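You operate a simulated robot arm through the tools that you are given. There is no shell and no other tool. Be economical: measure what you need, move in short steps, check, and stop when the job is done.

Carry out the task below with a simulated robot arm. There is one attempt and no reset: what you move stays moved.

TASK
Test probe P2 in the water jar and sort it by the reading.
Fine: GOOD rack if it reads 95 to 100, else FAULT rack; stopper back in the jar, checker dial back to OFF.

Only the result counts: the job must be done as asked and must still hold three seconds after the hand-in. Knocking over, shifting, dropping, spilling or breaking anything else fails it. A push-on lid holds only when it is set on centred and level and pressed home; a screw cap is set on level and turned clockwise until tight.

THE ROBOT
A 6-joint arm with a two-finger parallel gripper, fixed in place. Base frame: the origin is at the foot of the arm, x ahead of it, y to its left, z up; the work surface is at about z = 0.808. Readings come in m, degrees, newtons and seconds.
With the tool pointing down near the work surface it reaches from about 0.26 to 0.68 m from the base axis. Its first joint turns from -66.0 to 66.0 degrees. Payload 2.9 kg.
Tool frame: the origin (TCP) lies between the finger pads and is the grasp point; the fingertips stand 0.03 m ahead of it; z points along the fingers, y is the line along which they close. The gripper opens to 0.11 m. The fingers are 0.02 m wide and 0.01 m thick; the gripper's body (0.048 by 0.112 m) begins 0.055 m behind the TCP.
Orientation is told as [roll, pitch, yaw] about the base's x, y, z axes, in that order, counted from this pose: with the fingers straight down and closing along the base's y, the tool's x points along the base's -x, its y along +y and its z along -z.

THE INTERFACE
- The arm moves only by the tool apply_moves. Its argument "commands" is a list of rows, each an object (a shift or turn left out is 0, a gripper value left out holds the last) with "linear": the shift along the base's x, y, z in m, a list of three; "rotation": the turn, a rotation vector about the base's x, y, z in degrees, a list of three. In form: [{"linear": [tx, ty, tz], "rotation": [rx, ry, rz]}, ...]. A call has 1 to 12 rows; each row shifts and turns the commanded pose from where the row before left it. "jaw" is the finger opening in m, from 0 to 0.11, set as the call begins (left out, the last holds). A row lasts 0.2 s, in which the tool goes at most 0.05 m and 8.6 degrees; a call with a longer step from one row to the next is refused whole, and so is a gripper value outside its range. A pose out of reach is approached as far as the arm can. The call stops where the force on the tool passes 40 N (or 10 N more than at its start, if that is more) or the arm is blocked; 0.2 s more then pass. The fingers move at their own pace (about 0.108 m/s each) and stop on an object; they squeeze with about 26 N. The grip force told is the motor's: it shows also when the fingers shut on nothing. Time passes only in rows, and 0.2 s behind the last, so rows that do not move let the fingers close. It gives the time, the measured TCP pose, the force on the tool (base axes), the opening and the grip force at its end, in the units of the frame above (readings bear some noise).
- Cameras (640 x 400 px; columns grow to the right, rows downward): "scene" is fixed at [0.0652, 0.4177, 1.4008]; the picture's right is [-0.81, -0.58, 0.00], its down [-0.29, 0.41, -0.86] and it looks along [0.50, -0.70, -0.50] (base axes); focal length 305 px, centre (320, 200). "wrist" rides on the gripper at [-0.036, 0, -0.057] in the tool frame; the picture's right is [0.00, -1.00, 0.00], its down [0.97, 0.00, -0.24] and it looks along [0.24, 0.00, 0.97] (tool axes); focal length 218 px, centre (320, 200). There is no depth. A picture from a camera that has moved, and an enlarged one, comes with that camera's place and axes in the base frame and with its lens. The place of the scene camera against the robot may be out by one fixed shift of up to 0.018 m in any direction.
- get_image(camera): a new picture of that camera. It takes no simulated time.
- inspect(camera, box): a new picture of the part [left, top, right, bottom] of that camera's present view, enlarged. It takes no simulated time.
- sign_off(): hands the job in; it is judged then, once.

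Work in short steps. Places have to be worked out from the pictures, the camera data and where the tool is seen: move nearer, look again, correct. Check each grasp and each placing, and mend what went wrong. You have 120 turns and 84 pictures in all, those below and enlarged ones among them. Open the gripper and draw the arm clear of the work before you hand the job in, unless the task says otherwise; then end with one line.

The tools are called after "Emit:" as name(argument=value, ...) on one line, values as JSON. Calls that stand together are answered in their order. apply_moves: Moves the arm, as the interface text tells. Its arguments: {"type":"object","properties":{"commands":{"type":"array","items":{"type":"object","properties":{"linear":{"type":"array","items":{"type":"number"}},"rotation":{"type":"array","items":{"type":"number"}}}}},"jaw":{"type":"number"}},"required":["commands"]} The other tools are called the same way: get_image (camera) takes a picture; inspect (camera, box) takes an enlarged picture of a part of a camera's view; sign_off () hands the job in.

At the start:

```text
time: 0.0
position: [0.4764, -0.1454, 1.1551]
orientation: [0.1, 0.0, 0.0]
contact_force: [0.4, -0.2, -0.2]
width: 0.1099
finger_force: 0.0
```

scene: 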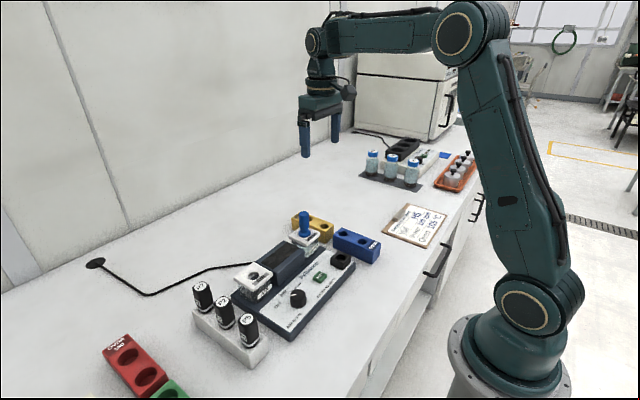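
wrist: 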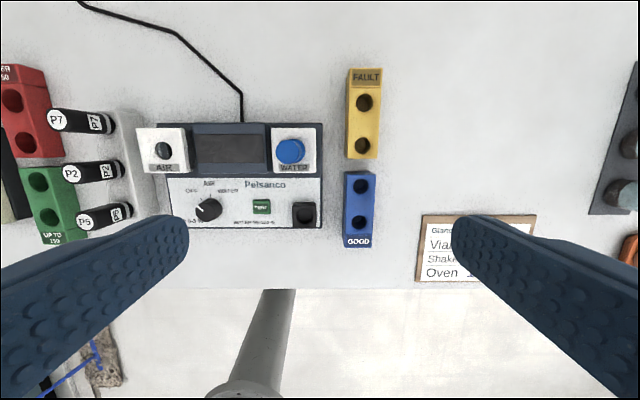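

I see the checker with air and water wells, a dial, a TEST button, and a probe stand with P7, P2, P5. I'll look closer at both.

Emit:
inspect(camera="wrist", box=[130, 110, 390, 270])

Emit:
inspect(camera="scene", box=[180, 200, 390, 370])

Emit:
inspect(camera="wrist", box=[0, 60, 190, 250])

```text
2.46 times, centred on (260, 190) of wrist
camera zoom: at [0.5132, -0.1458, 1.2129], right [0.0, -1.0, 0.0], down [-0.97, 0.0, 0.24], along [-0.24, 0.0, -0.97], focal length 537 px, centre (468, 225)
```

zoom: 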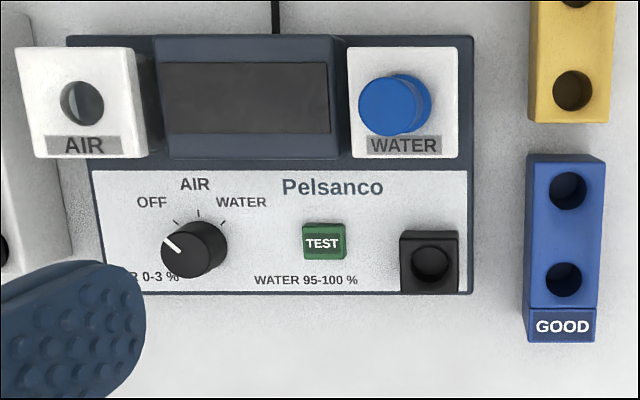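

```text
2.35 times, centred on (285, 285) of scene
camera zoom: at [0.0652, 0.4177, 1.4008], right [-0.81, -0.58, 0.0], down [-0.29, 0.41, -0.86], along [0.5, -0.7, -0.5], focal length 718 px, centre (402, 0)
```

zoom: 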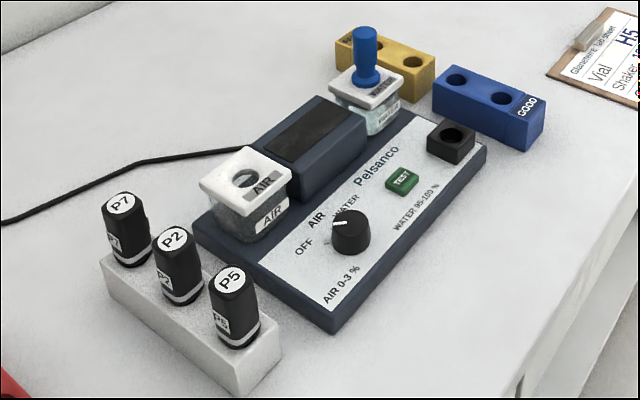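

```text
2.11 times, centred on (95, 155) of wrist
camera zoom: at [0.5132, -0.1458, 1.2129], right [0.0, -1.0, 0.0], down [-0.97, 0.0, 0.24], along [-0.24, 0.0, -0.97], focal length 460 px, centre (794, 295)
```

zoom: 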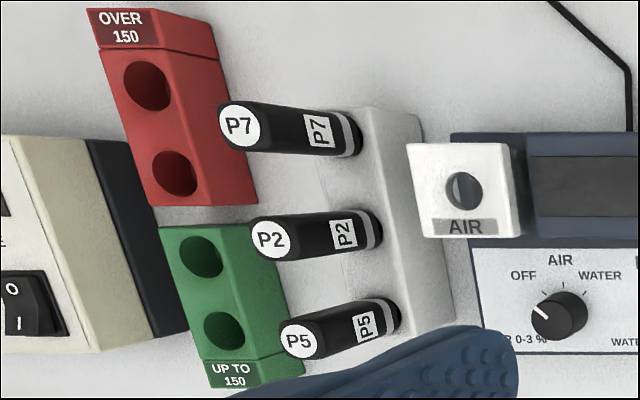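

I'll move closer above the checker, staying high, to triangulate.

Emit:
apply_moves(commands=[{"linear": [0, 0.04, -0.02]}, {"linear": [0, 0.04, -0.02]}, {"linear": [0, 0.04, -0.02]}, {"linear": [0, 0.04, -0.02]}, {"linear": [0, 0.04, -0.02]}, {"linear": [0, 0, 0]}])

Emit:
get_image(camera="wrist")

```text
time: 1.4
position: [0.475, 0.0547, 1.0551]
orientation: [0.1, 0.0, 0.0]
contact_force: [0.1, -0.9, -0.7]
width: 0.1098
finger_force: 0.0
```

```text
78 pictures are left
camera wrist: at [0.5126, 0.0534, 1.1123], right [0.0, -1.0, 0.0], down [-0.97, 0.0, 0.24], along [-0.24, 0.0, -0.97], focal length 218 px, centre (320, 200)
```

wrist: 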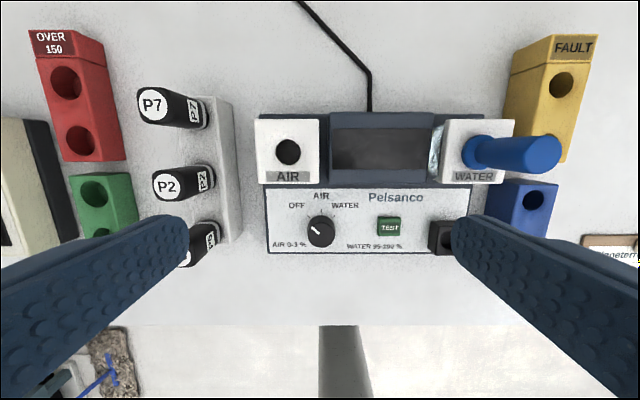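

Triangulated: P2 ≈ (0.476, 0.200), top z≈0.91; lids z≈0.882, wells at x≈0.506, y≈0.087 (air) and −0.108 (water); dial ≈ (0.405, 0.054). I go above the dial to look closely.

Emit:
apply_moves(commands=[{"linear": [-0.035, 0, -0.03]}, {"linear": [-0.035, 0, -0.03]}, {"linear": [0, 0, -0.03]}, {"linear": [0, 0, 0]}])

Emit:
get_image(camera="wrist")

```text
time: 2.4
position: [0.4065, 0.0549, 0.9638]
orientation: [0.0, 0.0, -0.1]
contact_force: [0.6, 1.5, -0.6]
width: 0.1099
finger_force: 0.0
```

```text
77 pictures are left
camera wrist: at [0.4427, 0.055, 1.022], right [0.0, -1.0, 0.0], down [-0.97, 0.0, 0.24], along [-0.24, 0.0, -0.97], focal length 218 px, centre (320, 200)
```

wrist: 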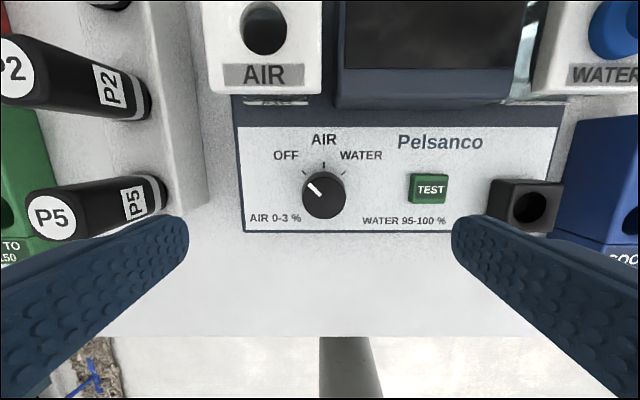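

Emit:
inspect(camera="wrist", box=[240, 120, 400, 220])

Emit:
inspect(camera="scene", box=[260, 250, 380, 325])

```text
4.00 times, centred on (320, 170) of wrist
camera zoom: at [0.4427, 0.055, 1.022], right [0.0, -1.0, 0.0], down [-0.97, 0.0, 0.24], along [-0.24, 0.0, -0.97], focal length 873 px, centre (320, 320)
```

zoom: 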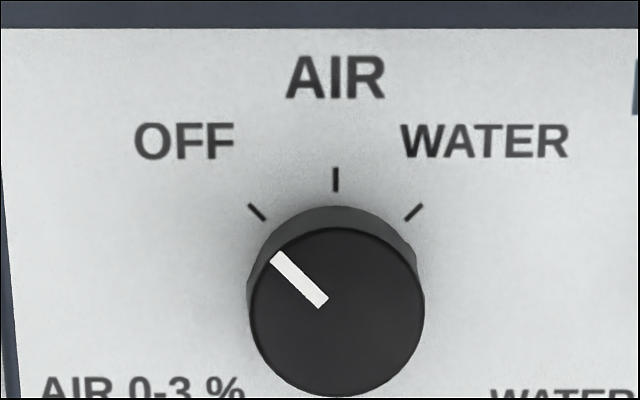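

```text
5.33 times, centred on (320, 288) of scene
camera zoom: at [0.0652, 0.4177, 1.4008], right [-0.81, -0.58, 0.0], down [-0.29, 0.41, -0.86], along [0.5, -0.7, -0.5], focal length 1628 px, centre (320, -267)
```

zoom: 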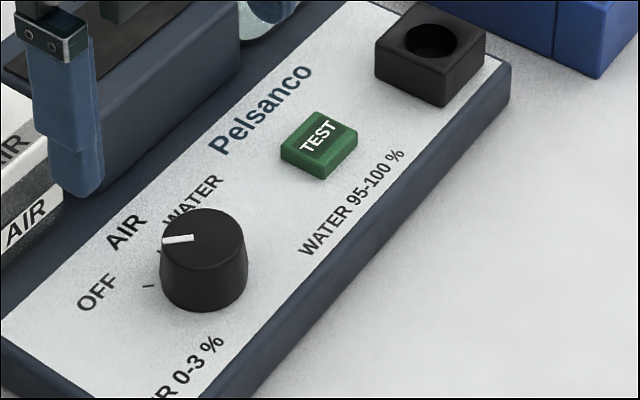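

Dial centre ≈ (0.402, 0.0515), about 0.036 wide, marks at ±45°. I yaw +45° over it, narrow the jaws and descend partway.

Emit:
apply_moves(jaw=0.075, commands=[{"linear": [-0.0045, -0.0034, 0], "rotation": [0, 0, 7.5]}, {"rotation": [0, 0, 7.5]}, {"rotation": [0, 0, 7.5]}, {"rotation": [0, 0, 7.5]}, {"rotation": [0, 0, 7.5]}, {"rotation": [0, 0, 7.5]}, {"linear": [0, 0, -0.03]}, {"linear": [0, 0, -0.02]}, {"linear": [0, 0, 0]}])

Emit:
get_image(camera="wrist")

Emit:
inspect(camera="scene", box=[240, 230, 380, 330])

```text
time: 4.4
position: [0.4028, 0.0513, 0.915]
orientation: [0.0, 0.0, 45.1]
contact_force: [-0.6, 0.4, -0.2]
width: 0.0749
finger_force: 0.0
```

```text
74 pictures are left
camera wrist: at [0.4291, 0.0763, 0.9727], right [0.71, -0.71, 0.0], down [-0.69, -0.69, 0.24], along [-0.17, -0.17, -0.97], focal length 218 px, centre (320, 200)
```

wrist: 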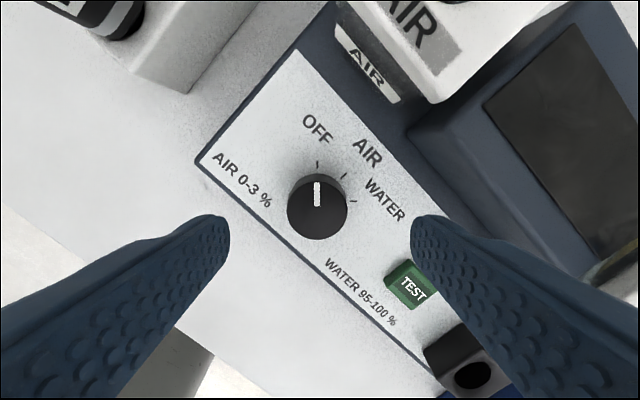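

```text
4.00 times, centred on (310, 280) of scene
camera zoom: at [0.0652, 0.4177, 1.4008], right [-0.81, -0.58, 0.0], down [-0.29, 0.41, -0.86], along [0.5, -0.7, -0.5], focal length 1221 px, centre (360, -120)
```

zoom: 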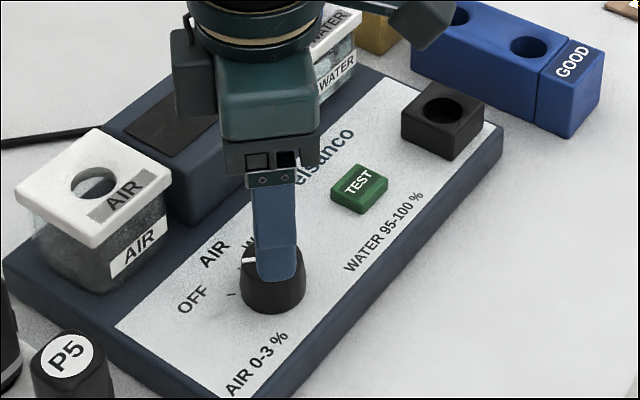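

The knob is nearly centred; I nudge 2 mm and descend around it.

Emit:
apply_moves(commands=[{"linear": [0, 0.002, -0.02]}, {"linear": [0, 0, -0.015]}, {"linear": [0, 0, -0.01]}, {"linear": [0, 0, 0]}])

Emit:
get_image(camera="wrist")

Emit:
inspect(camera="scene", box=[240, 230, 380, 330])

```text
time: 5.4
position: [0.4033, 0.0524, 0.8698]
orientation: [0.0, 0.0, 45.0]
contact_force: [1.2, -0.4, -0.1]
width: 0.075
finger_force: 0.1
```

```text
72 pictures are left
camera wrist: at [0.4296, 0.0784, 0.9278], right [0.71, -0.71, 0.0], down [-0.69, -0.69, 0.24], along [-0.17, -0.17, -0.97], focal length 218 px, centre (320, 200)
```

wrist: 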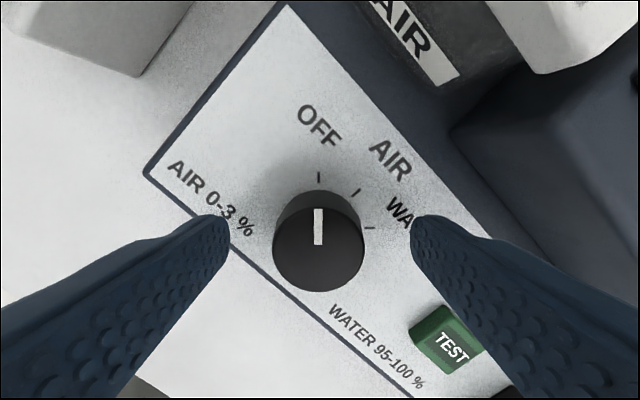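

```text
4.00 times, centred on (310, 280) of scene
camera zoom: at [0.0652, 0.4177, 1.4008], right [-0.81, -0.58, 0.0], down [-0.29, 0.41, -0.86], along [0.5, -0.7, -0.5], focal length 1221 px, centre (360, -120)
```

zoom: 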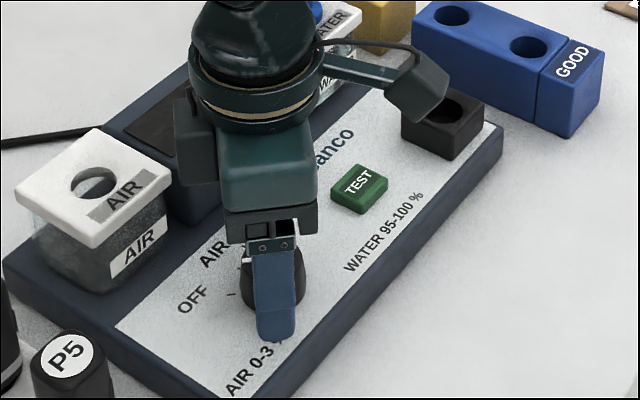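

Knob top z≈0.853 and within ~1.5 mm of the TCP axis. I lower 5 mm, adjust and close.

Emit:
apply_moves(commands=[{"linear": [-0.001, -0.001, -0.005]}, {}])

Emit:
apply_moves(jaw=0.0, commands=[{}, {}, {}])

```text
time: 6.0
position: [0.4018, 0.0515, 0.8656]
orientation: [0.0, 0.0, 45.0]
contact_force: [0.2, -1.1, -1.6]
width: 0.0748
finger_force: 0.0
```

```text
time: 6.8
position: [0.402, 0.053, 0.8648]
orientation: [0.0, 0.0, 45.0]
contact_force: [-3.6, 2.6, -0.7]
width: 0.0366
finger_force: 44.9
```

Gripped at 36.6 mm. Now turn clockwise 90°.

Emit:
apply_moves(commands=[{"rotation": [0, 0, -7.5]}, {"rotation": [0, 0, -7.5]}, {"rotation": [0, 0, -7.5]}, {"rotation": [0, 0, -7.5]}, {"rotation": [0, 0, -7.5]}, {"rotation": [0, 0, -7.5]}, {"rotation": [0, 0, -7.5]}, {"rotation": [0, 0, -7.5]}, {"rotation": [0, 0, -7.5]}, {"rotation": [0, 0, -7.5]}, {"rotation": [0, 0, -7.5]}, {"rotation": [0, 0, -7.5]}])

Emit:
get_image(camera="wrist")

```text
time: 9.4
position: [0.4008, 0.0518, 0.8648]
orientation: [0.1, -0.1, -45.1]
contact_force: [12.2, -5.8, -16.3]
width: 0.0362
finger_force: 45.5
```

```text
70 pictures are left
camera wrist: at [0.4278, 0.0257, 0.9228], right [-0.71, -0.7, 0.0], down [-0.68, 0.69, 0.24], along [-0.17, 0.17, -0.97], focal length 218 px, centre (320, 200)
```

wrist: 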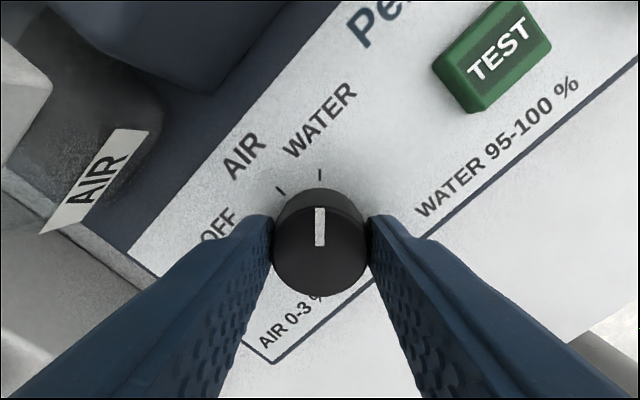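

Dial points at WATER. Release and rise, unyaw, and move toward the stopper at height.

Emit:
apply_moves(jaw=0.075, commands=[{}, {}, {"linear": [0, 0, 0.03]}, {"linear": [0, 0, 0.04]}, {"linear": [0, 0, 0.04]}, {"linear": [0, 0, 0.04], "rotation": [0, 0, 7.5]}, {"linear": [0, 0, 0.03], "rotation": [0, 0, 7.5]}, {"rotation": [0, 0, 7.5]}, {"rotation": [0, 0, 7.5]}, {"rotation": [0, 0, 7.5]}, {"rotation": [0, 0, 7.5]}])

Emit:
apply_moves(commands=[{"linear": [0.02, -0.04, 0]}, {"linear": [0.02, -0.04, 0]}, {"linear": [0.02, -0.04, 0]}, {"linear": [0.015, -0.04, 0]}, {}])

Emit:
get_image(camera="wrist")

Emit:
get_image(camera="scene")

```text
time: 11.8
position: [0.4014, 0.0517, 1.046]
orientation: [0.0, 0.0, 0.2]
contact_force: [-0.3, 0.4, -0.2]
width: 0.0751
finger_force: 0.1
```

```text
time: 13.0
position: [0.4774, -0.1086, 1.0474]
orientation: [0.1, 0.0, 0.0]
contact_force: [-0.5, -0.6, -0.8]
width: 0.0747
finger_force: 0.1
```

```text
69 pictures are left
camera wrist: at [0.5134, -0.1092, 1.1043], right [0.0, -1.0, 0.0], down [-0.97, 0.0, 0.24], along [-0.24, 0.0, -0.97], focal length 218 px, centre (320, 200)
```

wrist: 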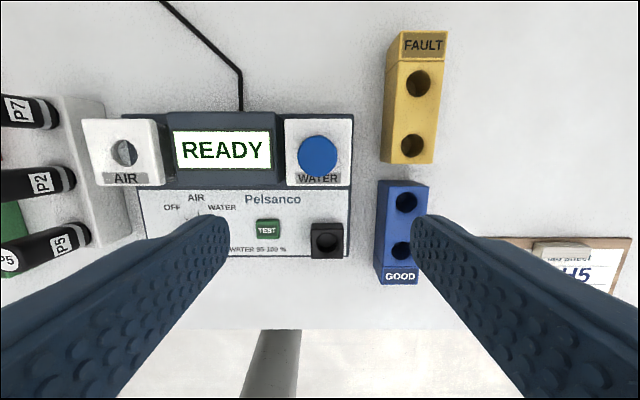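

```text
68 pictures are left
```

scene: 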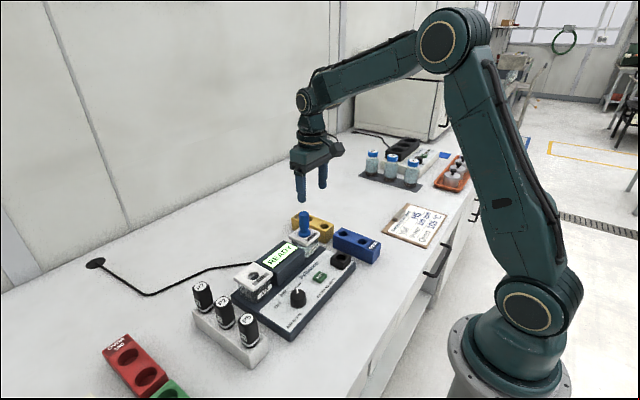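

Display shows READY. I look at the stopper's form.

Emit:
inspect(camera="scene", box=[270, 200, 390, 275])

```text
5.33 times, centred on (330, 238) of scene
camera zoom: at [0.0653, 0.4176, 1.4008], right [-0.81, -0.58, 0.0], down [-0.29, 0.41, -0.86], along [0.5, -0.7, -0.5], focal length 1628 px, centre (267, 0)
```

zoom: 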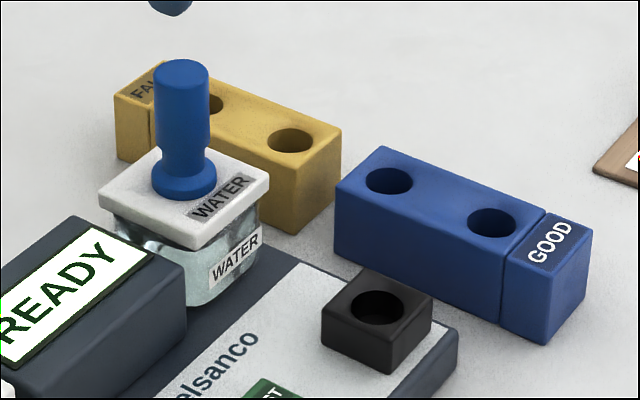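

Stopper has a cylindrical handle ~27 mm wide. I align over it and lower so the fingers straddle it.

Emit:
apply_moves(jaw=0.075, commands=[{"linear": [0.029, 0, 0]}, {"linear": [0, 0, -0.04]}, {"linear": [0, 0, -0.03]}, {}])

Emit:
get_image(camera="wrist")

Emit:
inspect(camera="scene", box=[260, 180, 380, 255])

```text
time: 14.0
position: [0.5044, -0.1096, 0.9751]
orientation: [0.0, 0.0, -0.1]
contact_force: [0.0, 0.2, -0.7]
width: 0.0747
finger_force: 0.1
```

```text
66 pictures are left
camera wrist: at [0.5411, -0.1094, 1.0331], right [0.0, -1.0, 0.0], down [-0.97, 0.0, 0.24], along [-0.24, 0.0, -0.97], focal length 218 px, centre (320, 200)
```

wrist: 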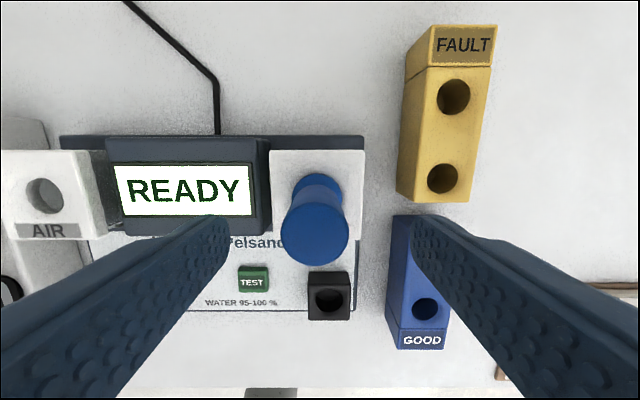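

```text
5.33 times, centred on (320, 218) of scene
camera zoom: at [0.0652, 0.4177, 1.4008], right [-0.81, -0.58, 0.0], down [-0.29, 0.41, -0.86], along [0.5, -0.7, -0.5], focal length 1628 px, centre (320, 107)
```

zoom: 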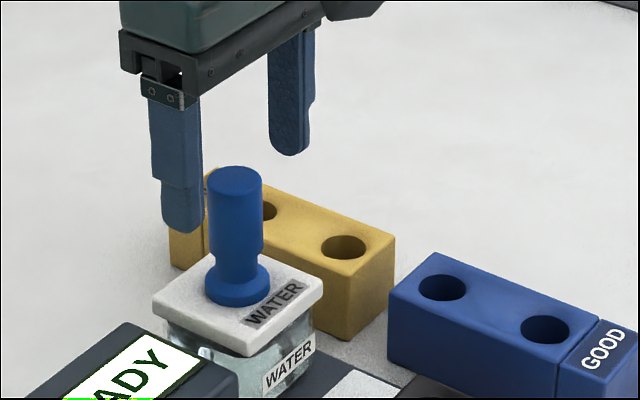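

Handle top ≈ (0.5065, −0.1075, 0.952). Adjust and descend to grip.

Emit:
apply_moves(commands=[{"linear": [0.001, 0.0015, -0.02]}, {"linear": [0, 0, -0.022]}, {}])

Emit:
apply_moves(jaw=0.0, commands=[{}, {}, {}])

Emit:
get_image(camera="wrist")

Emit:
inspect(camera="scene", box=[260, 180, 380, 255])

```text
time: 14.8
position: [0.5038, -0.107, 0.9328]
orientation: [0.0, 0.0, 0.1]
contact_force: [-0.2, 0.7, -0.4]
width: 0.0751
finger_force: 0.1
```

```text
time: 15.6
position: [0.5042, -0.1076, 0.9324]
orientation: [0.0, 0.0, 0.0]
contact_force: [-0.3, -0.2, -1.0]
width: 0.0262
finger_force: 25.9
```

```text
64 pictures are left
camera wrist: at [0.5413, -0.1073, 0.9903], right [0.0, -1.0, 0.0], down [-0.97, 0.0, 0.24], along [-0.24, 0.0, -0.97], focal length 218 px, centre (320, 200)
```

wrist: 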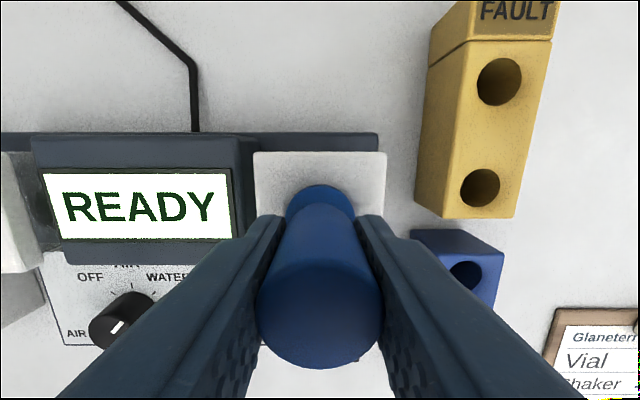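

```text
5.33 times, centred on (320, 218) of scene
camera zoom: at [0.0652, 0.4177, 1.4008], right [-0.81, -0.58, 0.0], down [-0.29, 0.41, -0.86], along [0.5, -0.7, -0.5], focal length 1628 px, centre (320, 107)
```

zoom: 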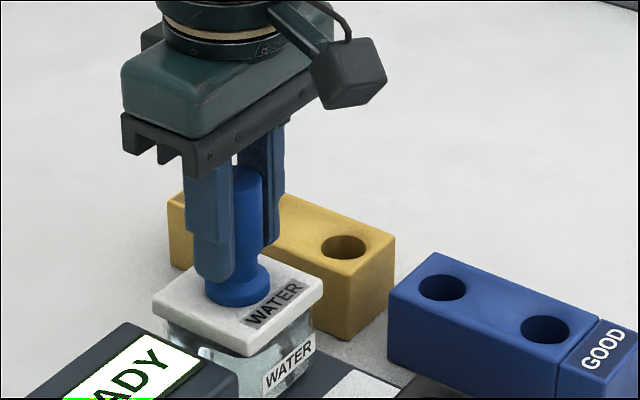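

Gripped cleanly. Lift straight up and check.

Emit:
apply_moves(commands=[{"linear": [0, 0, 0.015]}, {"linear": [0, 0, 0.025]}, {"linear": [0, 0, 0.04]}, {"linear": [0, 0, 0.03]}, {}])

Emit:
inspect(camera="scene", box=[260, 150, 420, 270])

```text
time: 16.8
position: [0.5054, -0.1075, 1.0428]
orientation: [-0.1, 0.0, 0.1]
contact_force: [1.4, 0.2, -0.3]
width: 0.0265
finger_force: 25.7
```

```text
3.33 times, centred on (340, 210) of scene
camera zoom: at [0.0652, 0.4177, 1.4008], right [-0.81, -0.58, 0.0], down [-0.29, 0.41, -0.86], along [0.5, -0.7, -0.5], focal length 1018 px, centre (253, 167)
```

zoom: 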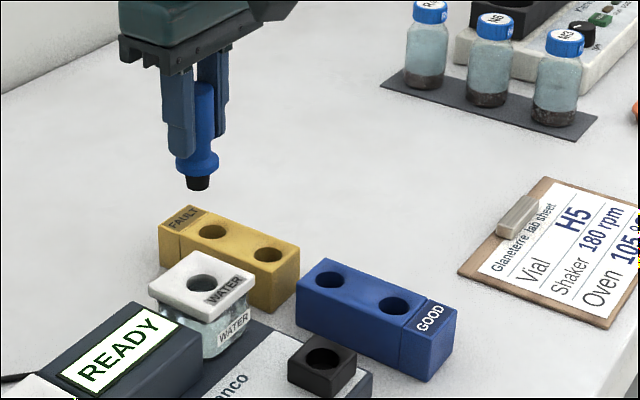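

Stopper lifted with a short plug; the jar stayed. I go slightly nearside of the black rest so the wrist camera sees its hole from above.

Emit:
apply_moves(commands=[{"linear": [-0.04, -0.002, 0]}, {"linear": [-0.04, -0.002, -0.01]}, {"linear": [-0.04, -0.002, -0.02]}, {"linear": [-0.035, -0.002, -0.03]}, {}])

Emit:
get_image(camera="wrist")

```text
time: 18.0
position: [0.3501, -0.112, 0.9849]
orientation: [0.0, 0.1, 0.0]
contact_force: [-0.2, 0.1, 0.5]
width: 0.0262
finger_force: 25.7
```

```text
61 pictures are left
camera wrist: at [0.3862, -0.1129, 1.0425], right [0.0, -1.0, 0.0], down [-0.97, 0.0, 0.24], along [-0.24, 0.0, -0.97], focal length 218 px, centre (320, 200)
```

wrist: 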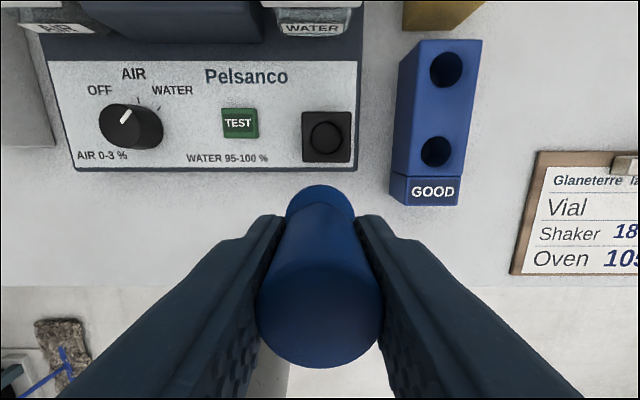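

Emit:
inspect(camera="wrist", box=[270, 90, 390, 190])

```text
4.00 times, centred on (330, 140) of wrist
camera zoom: at [0.3862, -0.1129, 1.0425], right [0.0, -1.0, 0.0], down [-0.97, 0.0, 0.24], along [-0.24, 0.0, -0.97], focal length 873 px, centre (280, 440)
```

zoom: 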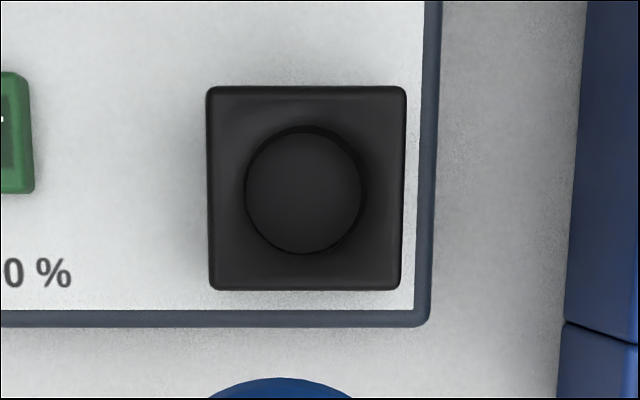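

Hole ≈ (0.393, −0.1185). Stopper sits ~2.5 mm toward +x in the grip, so shift accordingly and lower to just above.

Emit:
apply_moves(commands=[{"linear": [0.0207, -0.0036, 0]}, {"linear": [0.02, -0.002, 0]}, {"linear": [0, 0, -0.025]}, {"linear": [0, 0, -0.02]}, {}])

Emit:
inspect(camera="scene", box=[290, 200, 390, 280])

Emit:
get_image(camera="wrist")

```text
time: 19.2
position: [0.391, -0.1193, 0.94]
orientation: [-0.1, -0.1, 0.0]
contact_force: [0.9, -0.1, -0.4]
width: 0.0262
finger_force: 25.7
```

```text
5.00 times, centred on (340, 240) of scene
camera zoom: at [0.0652, 0.4177, 1.4008], right [-0.81, -0.58, 0.0], down [-0.29, 0.41, -0.86], along [0.5, -0.7, -0.5], focal length 1526 px, centre (220, 0)
```

zoom: 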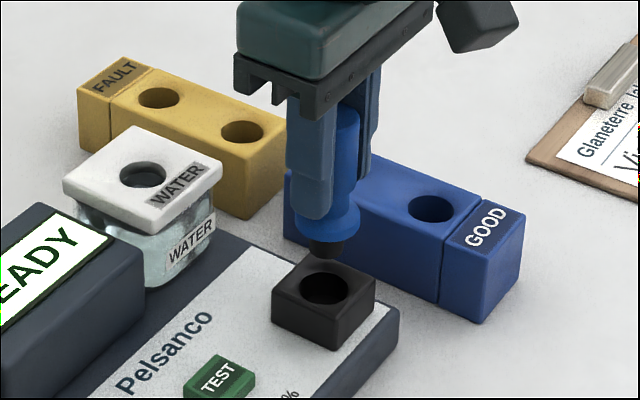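

```text
58 pictures are left
camera wrist: at [0.4288, -0.1202, 0.997], right [0.0, -1.0, 0.0], down [-0.97, 0.0, 0.24], along [-0.24, 0.0, -0.97], focal length 218 px, centre (320, 200)
```

wrist: 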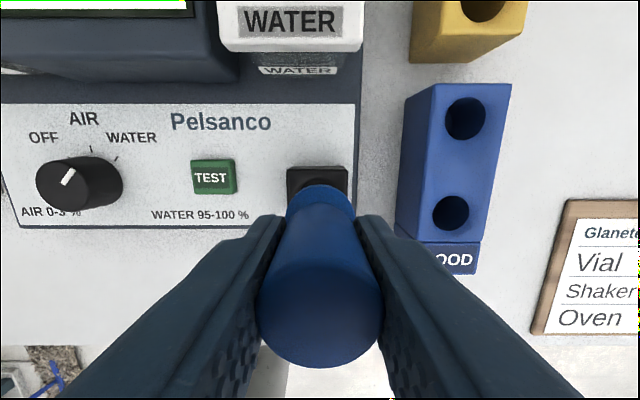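

Aligned to ~1.5 mm; correct y slightly and descend gently to seat it.

Emit:
apply_moves(commands=[{"linear": [0, 0.0015, -0.012]}, {"linear": [0, 0, -0.01]}, {"linear": [0, 0, -0.008]}, {}])

Emit:
inspect(camera="scene", box=[290, 200, 390, 280])

```text
time: 20.2
position: [0.3924, -0.1202, 0.9094]
orientation: [0.0, 0.0, 0.0]
contact_force: [-0.5, 0.6, -0.9]
width: 0.0264
finger_force: 25.7
```

```text
5.00 times, centred on (340, 240) of scene
camera zoom: at [0.0652, 0.4177, 1.4008], right [-0.81, -0.58, 0.0], down [-0.29, 0.41, -0.86], along [0.5, -0.7, -0.5], focal length 1526 px, centre (220, 0)
```

zoom: 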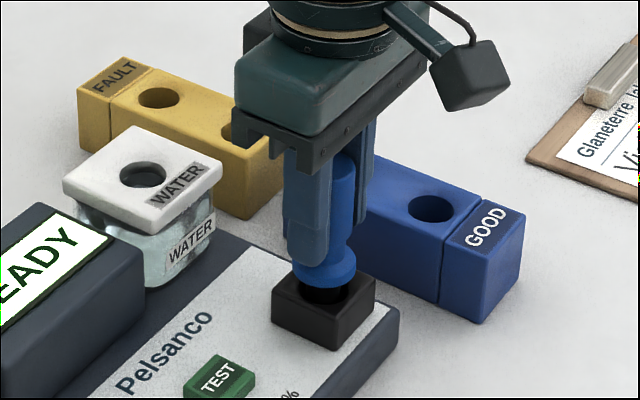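

No contact yet, plug appears to be at the hole. Continue down gently.

Emit:
apply_moves(commands=[{"linear": [0, 0.0005, -0.005]}, {"linear": [0, 0, -0.005]}, {"linear": [0, 0, -0.003]}, {}])

Emit:
inspect(camera="scene", box=[290, 200, 390, 280])

```text
time: 21.3
position: [0.3913, -0.118, 0.8984]
orientation: [0.1, -0.1, 0.1]
contact_force: [-3.7, 0.8, 8.4]
width: 0.0266
finger_force: 25.8
stopped in row 4: the force on the tool passed its limit (the readings are from after the stop); the commanded pose is now the measured one
```

```text
5.00 times, centred on (340, 240) of scene
camera zoom: at [0.0651, 0.4177, 1.4008], right [-0.81, -0.58, 0.0], down [-0.29, 0.41, -0.86], along [0.5, -0.7, -0.5], focal length 1526 px, centre (220, 0)
```

zoom: 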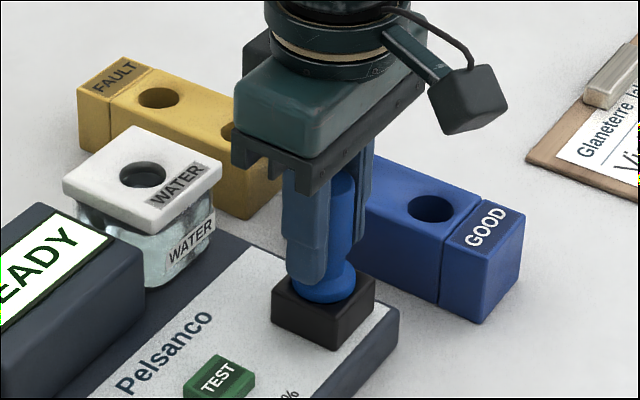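

Flange seated on the rest. Open modestly (rack is close by) and rise.

Emit:
apply_moves(jaw=0.05, commands=[{}, {}, {"linear": [0, 0, 0.03]}, {"linear": [0, 0, 0.04]}, {"linear": [0, 0, 0.04]}, {"linear": [0, 0.01, 0.04]}, {}])

Emit:
get_image(camera="wrist")

Emit:
inspect(camera="scene", box=[180, 200, 390, 340])

```text
time: 22.9
position: [0.3929, -0.1079, 1.0491]
orientation: [-0.1, -0.2, 0.0]
contact_force: [-0.2, -0.3, 1.2]
width: 0.0498
finger_force: 0.1
```

```text
55 pictures are left
camera wrist: at [0.4303, -0.1091, 1.1071], right [0.0, -1.0, 0.0], down [-0.97, 0.0, 0.24], along [-0.24, 0.0, -0.97], focal length 218 px, centre (320, 200)
```

wrist: 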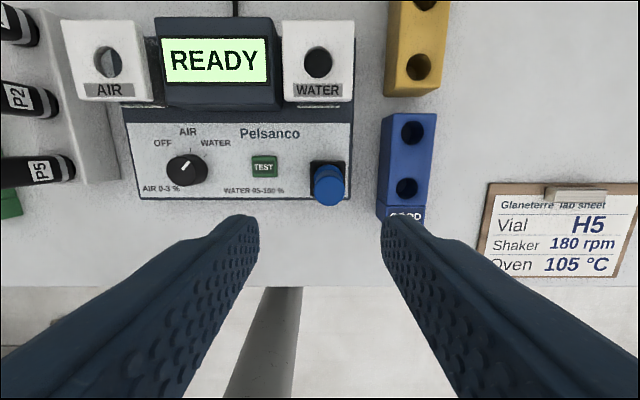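

```text
2.86 times, centred on (285, 270) of scene
camera zoom: at [0.0652, 0.4177, 1.4008], right [-0.81, -0.58, 0.0], down [-0.29, 0.41, -0.86], along [0.5, -0.7, -0.5], focal length 872 px, centre (420, 0)
```

zoom: 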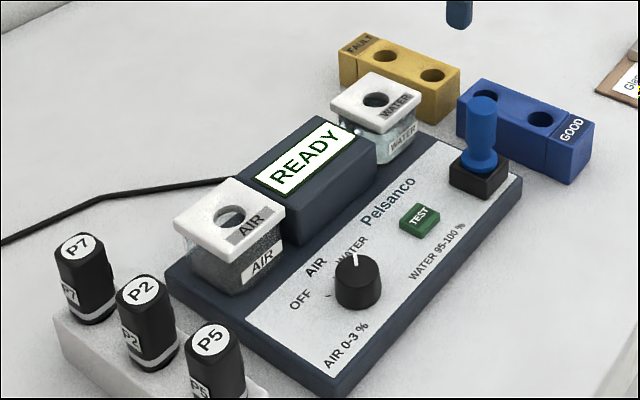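

Stopper parked upright. Next, move above P2 for a closer look.

Emit:
apply_moves(jaw=0.06, commands=[{"linear": [0.01, 0.045, 0]}, {"linear": [0.01, 0.045, 0]}, {"linear": [0.01, 0.045, 0]}, {"linear": [0.01, 0.045, 0]}, {"linear": [0.01, 0.045, 0]}, {"linear": [0.01, 0.045, 0]}, {"linear": [0.01, 0.038, -0.03]}, {}])

Emit:
get_image(camera="wrist")

Emit:
inspect(camera="scene", box=[170, 240, 290, 370])

```text
time: 24.7
position: [0.4639, 0.1998, 1.0176]
orientation: [0.1, -0.2, -0.1]
contact_force: [0.2, -0.6, 0.2]
width: 0.06
finger_force: 0.1
```

```text
53 pictures are left
camera wrist: at [0.5004, 0.199, 1.0746], right [0.0, -1.0, 0.0], down [-0.97, 0.0, 0.24], along [-0.24, 0.0, -0.97], focal length 218 px, centre (320, 200)
```

wrist: 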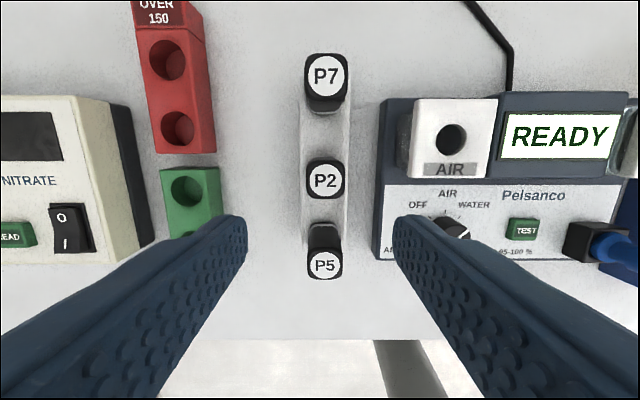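

```text
3.08 times, centred on (230, 305) of scene
camera zoom: at [0.0652, 0.4177, 1.4008], right [-0.81, -0.58, 0.0], down [-0.29, 0.41, -0.86], along [0.5, -0.7, -0.5], focal length 939 px, centre (597, -123)
```

zoom: 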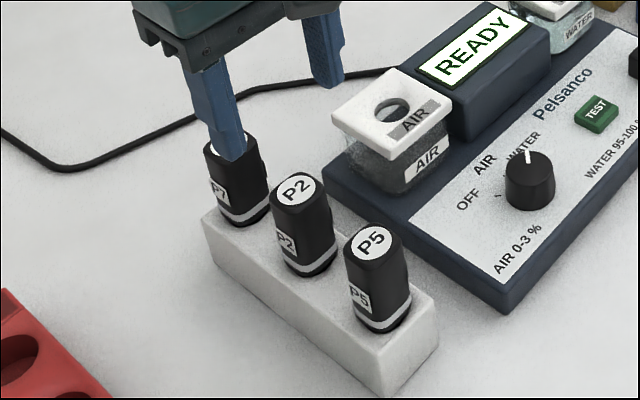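

P2 ≈ (0.4755, 0.195), ~27 mm wide. Align, lower to z 0.885 and close.

Emit:
apply_moves(commands=[{"linear": [0.0115, -0.005, -0.03]}, {"linear": [0, 0, -0.035]}, {}])

Emit:
get_image(camera="wrist")

```text
time: 25.5
position: [0.4761, 0.194, 0.9525]
orientation: [0.1, -0.2, 0.0]
contact_force: [0.5, -0.1, -0.3]
width: 0.0599
finger_force: 0.1
```

```text
51 pictures are left
camera wrist: at [0.5123, 0.1939, 1.0101], right [0.0, -1.0, 0.0], down [-0.97, 0.0, 0.24], along [-0.24, 0.0, -0.97], focal length 218 px, centre (320, 200)
```

wrist: 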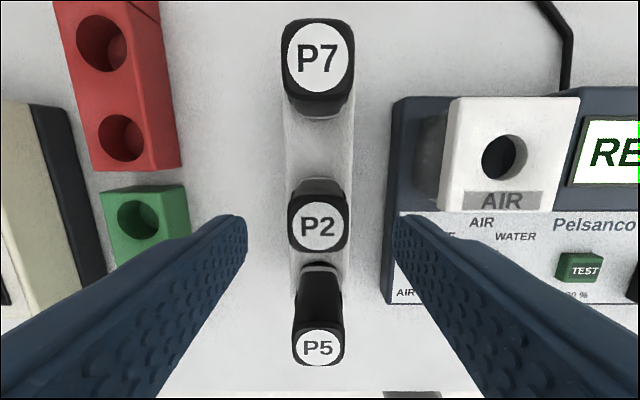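

Centred. Descend and grip.

Emit:
apply_moves(commands=[{"linear": [-0.0008, 0.0005, -0.03]}, {"linear": [0, 0, -0.022]}, {"linear": [0, 0, -0.015]}, {}])

Emit:
apply_moves(jaw=0.0, commands=[{}, {}, {}])

Emit:
apply_moves(commands=[{"linear": [0, 0, 0.015]}, {"linear": [0, 0, 0.025]}, {"linear": [0, 0, 0.035]}, {"linear": [0, 0, 0.035]}, {"linear": [0, 0, 0.03]}, {}])

Emit:
get_image(camera="wrist")

Emit:
inspect(camera="scene", box=[170, 200, 300, 350])

```text
time: 26.5
position: [0.4723, 0.1942, 0.8854]
orientation: [0.0, -0.3, 0.1]
contact_force: [-0.5, -0.2, 0.0]
width: 0.06
finger_force: 0.0
```

```text
time: 27.3
position: [0.4727, 0.1938, 0.8866]
orientation: [0.0, -0.2, 0.0]
contact_force: [0.2, -0.6, -0.3]
width: 0.03
finger_force: 26.0
```

```text
time: 28.7
position: [0.474, 0.1949, 1.0252]
orientation: [0.1, -0.2, -0.1]
contact_force: [-0.4, -0.1, -0.8]
width: 0.0298
finger_force: 25.6
```

```text
50 pictures are left
camera wrist: at [0.5111, 0.1943, 1.083], right [0.0, -1.0, 0.0], down [-0.97, 0.0, 0.24], along [-0.24, 0.0, -0.97], focal length 218 px, centre (320, 200)
```

wrist: 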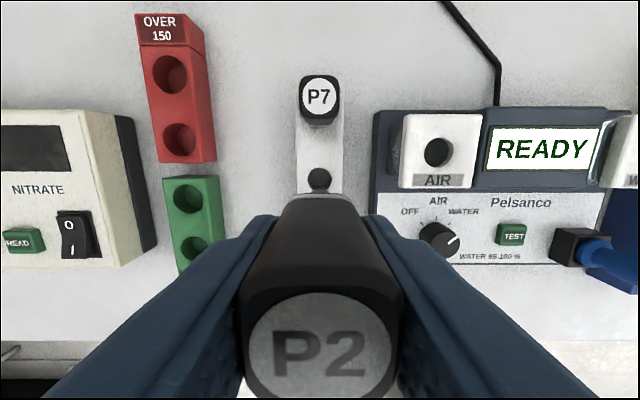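

```text
2.67 times, centred on (235, 275) of scene
camera zoom: at [0.0652, 0.4177, 1.4008], right [-0.81, -0.58, 0.0], down [-0.29, 0.41, -0.86], along [0.5, -0.7, -0.5], focal length 814 px, centre (547, 0)
```

zoom: 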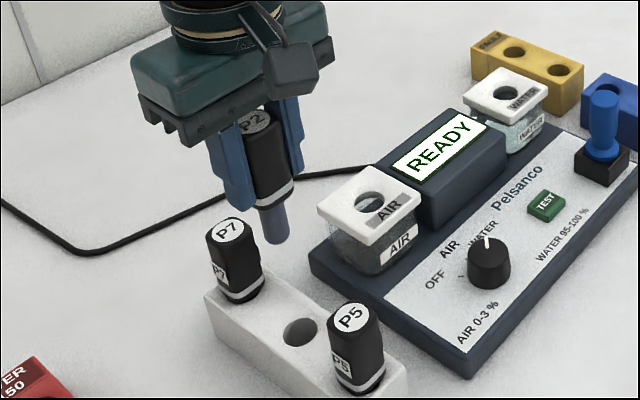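

P2 held with ~3 cm tip. Carry it to just nearside of the water jar for a precise view of the hole.

Emit:
apply_moves(commands=[{"linear": [-0.002, -0.045, 0]}, {"linear": [-0.002, -0.045, 0]}, {"linear": [-0.002, -0.045, 0]}, {"linear": [-0.002, -0.045, 0]}, {"linear": [-0.002, -0.045, 0]}, {"linear": [-0.002, -0.045, 0]}, {"linear": [-0.002, -0.032, 0]}, {}])

Emit:
inspect(camera="wrist", box=[240, 80, 400, 200])

Emit:
get_image(camera="wrist")

```text
time: 30.5
position: [0.461, -0.1088, 1.0234]
orientation: [0.0, -0.2, 0.1]
contact_force: [-0.2, -0.6, -0.4]
width: 0.0295
finger_force: 26.0
```

```text
3.33 times, centred on (320, 140) of wrist
camera zoom: at [0.4979, -0.1098, 1.0815], right [0.0, -1.0, 0.0], down [-0.97, 0.0, 0.24], along [-0.24, 0.0, -0.97], focal length 728 px, centre (320, 400)
```

zoom: 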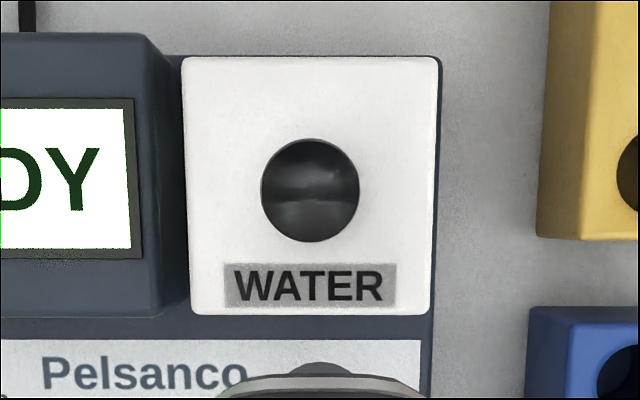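

```text
47 pictures are left
camera wrist: at [0.4979, -0.1098, 1.0815], right [0.0, -1.0, 0.0], down [-0.97, 0.0, 0.24], along [-0.24, 0.0, -0.97], focal length 218 px, centre (320, 200)
```

wrist: 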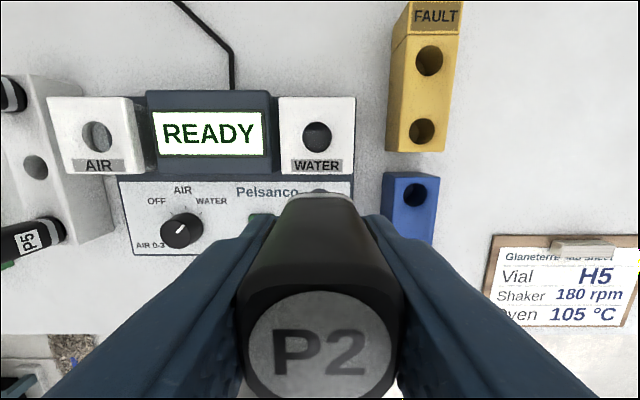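

Hole at (0.505, −0.107). Shift over it and lower until the tip is just above the lid, then check.

Emit:
apply_moves(commands=[{"linear": [0.0217, 0.0015, 0]}, {"linear": [0.02, 0.001, 0]}, {"linear": [0, 0, -0.03]}, {"linear": [0, 0, -0.02]}, {}])

Emit:
inspect(camera="scene", box=[250, 180, 370, 270])

Emit:
get_image(camera="wrist")

```text
time: 31.7
position: [0.5027, -0.1057, 0.9738]
orientation: [0.0, -0.2, 0.0]
contact_force: [0.4, -0.6, -0.8]
width: 0.0296
finger_force: 25.9
```

```text
4.44 times, centred on (310, 225) of scene
camera zoom: at [0.0653, 0.4177, 1.4008], right [-0.81, -0.58, 0.0], down [-0.29, 0.41, -0.86], along [0.5, -0.7, -0.5], focal length 1357 px, centre (364, 89)
```

zoom: 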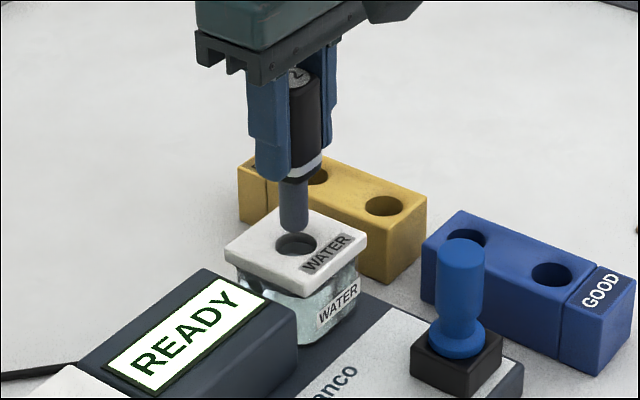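

```text
45 pictures are left
camera wrist: at [0.5393, -0.1058, 1.0319], right [0.0, -1.0, 0.0], down [-0.97, 0.0, 0.24], along [-0.24, 0.0, -0.97], focal length 218 px, centre (320, 200)
```

wrist: 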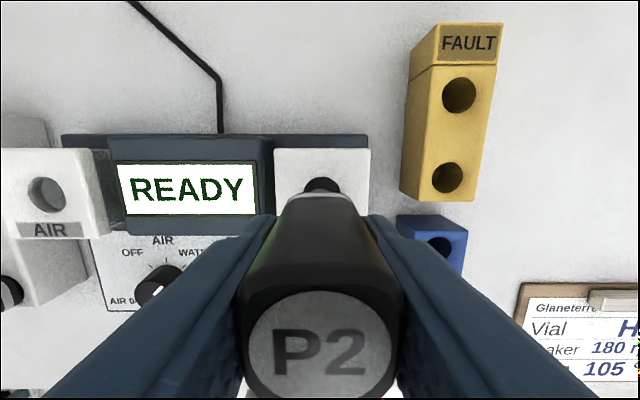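

Tip is right above the hole. Descend in small steps.

Emit:
apply_moves(commands=[{"linear": [0, -0.0005, -0.01]}, {"linear": [0, 0, -0.01]}, {"linear": [0, 0, -0.01]}, {"linear": [0, 0, -0.008]}, {}])

Emit:
inspect(camera="scene", box=[250, 180, 370, 270])

```text
time: 32.9
position: [0.502, -0.1055, 0.936]
orientation: [0.0, -0.2, 0.0]
contact_force: [-0.4, -0.2, -0.7]
width: 0.0295
finger_force: 25.9
```

```text
4.44 times, centred on (310, 225) of scene
camera zoom: at [0.0652, 0.4177, 1.4008], right [-0.81, -0.58, 0.0], down [-0.29, 0.41, -0.86], along [0.5, -0.7, -0.5], focal length 1357 px, centre (364, 89)
```

zoom: 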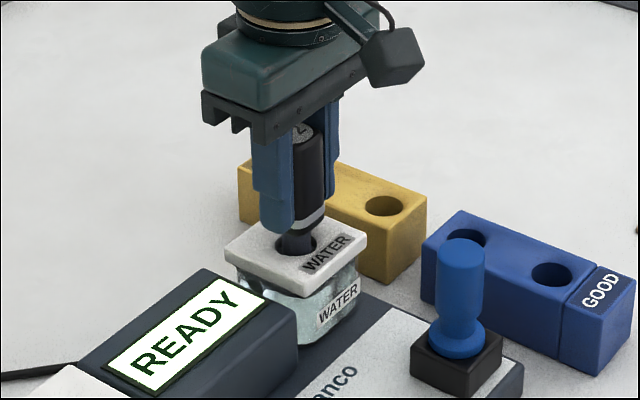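

In the hole without contact. Continue until seated.

Emit:
apply_moves(commands=[{"linear": [0, 0, -0.006]}, {"linear": [0, 0, -0.005]}, {"linear": [0, 0, -0.004]}, {"linear": [0, 0, -0.004]}, {}])

Emit:
inspect(camera="scene", box=[250, 180, 370, 270])

```text
time: 34.1
position: [0.5024, -0.1071, 0.9205]
orientation: [-0.1, -0.5, 0.0]
contact_force: [-3.2, -1.2, 21.2]
width: 0.0299
finger_force: 25.9
```

```text
4.44 times, centred on (310, 225) of scene
camera zoom: at [0.0648, 0.4177, 1.4009], right [-0.81, -0.58, 0.0], down [-0.29, 0.41, -0.86], along [0.5, -0.7, -0.5], focal length 1357 px, centre (364, 89)
```

zoom: 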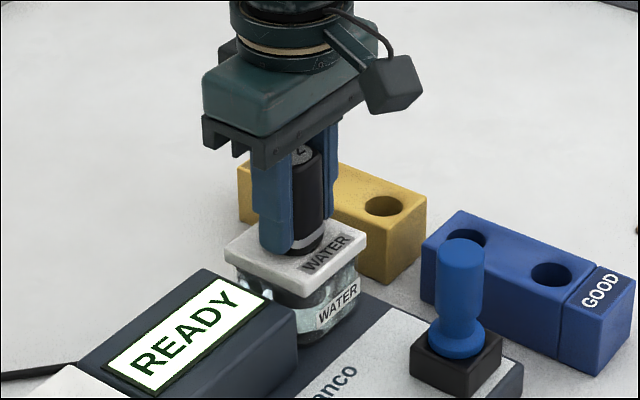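

Seated on the lid (21 N). Relax, open, and rise clear.

Emit:
apply_moves(commands=[{"linear": [0, 0, 0.003]}, {}])

Emit:
apply_moves(jaw=0.055, commands=[{}, {}, {"linear": [0, 0, 0.03]}, {"linear": [0, 0, 0.04]}, {"linear": [0, 0, 0.03]}, {}])

Emit:
get_image(camera="scene")

Emit:
get_image(camera="wrist")

```text
time: 34.7
position: [0.5022, -0.1063, 0.9212]
orientation: [-0.1, -0.3, 0.0]
contact_force: [6.5, -1.9, 6.6]
width: 0.0295
finger_force: 26.2
```

```text
time: 36.1
position: [0.5025, -0.1067, 1.0218]
orientation: [0.0, -0.2, 0.1]
contact_force: [-1.0, -0.3, 0.7]
width: 0.0549
finger_force: 0.0
```

```text
42 pictures are left
```

scene: 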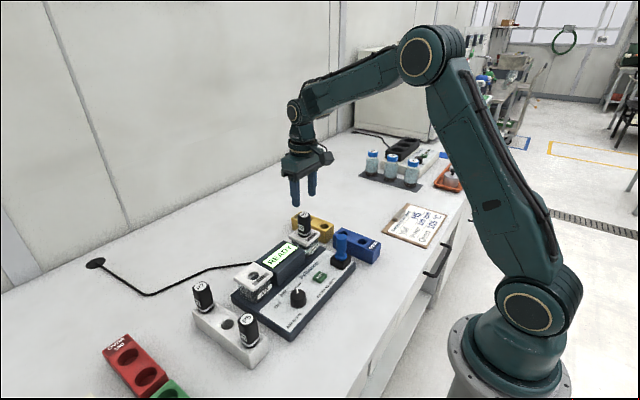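

```text
41 pictures are left
camera wrist: at [0.5386, -0.1067, 1.0796], right [0.0, -1.0, 0.0], down [-0.97, 0.0, 0.24], along [-0.24, 0.0, -0.97], focal length 218 px, centre (320, 200)
```

wrist: 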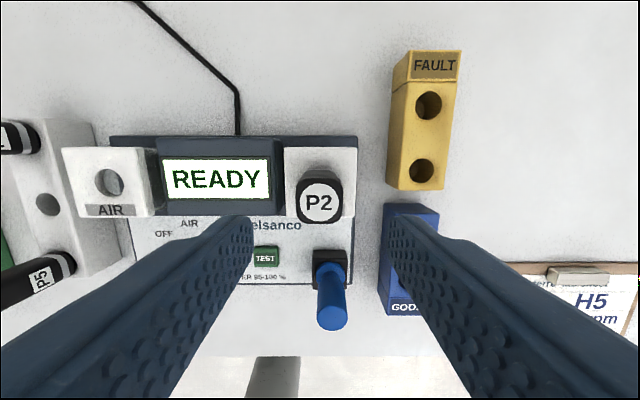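

P2 stands in the jar. TEST button ≈ (0.406, −0.041, 0.838). Close the jaws and move above it.

Emit:
apply_moves(jaw=0.0, commands=[{"linear": [-0.034, 0.022, 0]}, {"linear": [-0.034, 0.022, 0]}, {"linear": [-0.0285, 0.022, -0.02]}, {"linear": [0, 0, -0.04]}, {"linear": [0, 0, -0.03]}, {}])

Emit:
get_image(camera="wrist")

Emit:
inspect(camera="scene", box=[250, 200, 380, 300])

```text
time: 37.5
position: [0.4053, -0.0405, 0.932]
orientation: [0.0, -0.2, 0.0]
contact_force: [0.4, -0.1, 0.2]
width: 0.0
finger_force: 25.7
```

```text
40 pictures are left
camera wrist: at [0.4413, -0.0406, 0.9912], right [0.0, -1.0, 0.0], down [-0.97, 0.0, 0.24], along [-0.24, 0.0, -0.97], focal length 218 px, centre (320, 200)
```

wrist: 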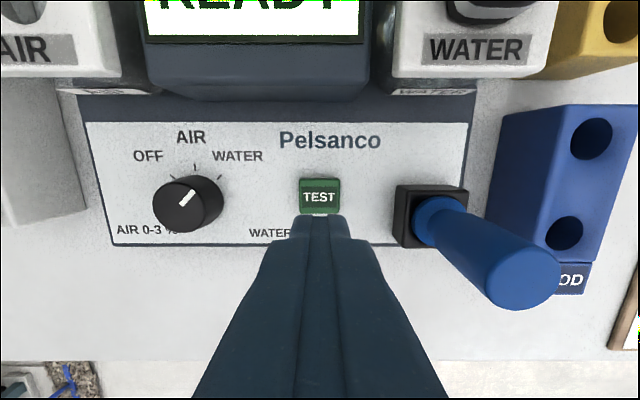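

```text
4.00 times, centred on (315, 250) of scene
camera zoom: at [0.0652, 0.4177, 1.4008], right [-0.81, -0.58, 0.0], down [-0.29, 0.41, -0.86], along [0.5, -0.7, -0.5], focal length 1221 px, centre (340, 0)
```

zoom: 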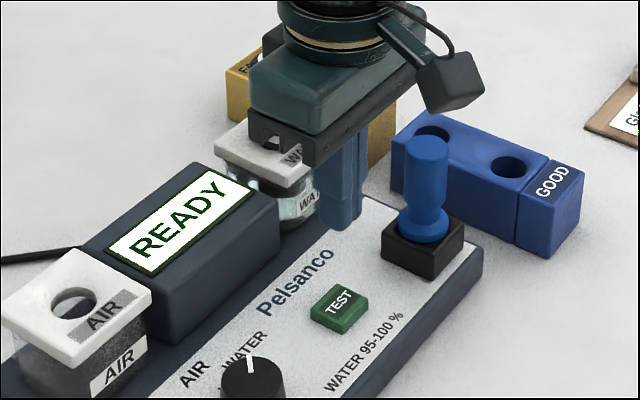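

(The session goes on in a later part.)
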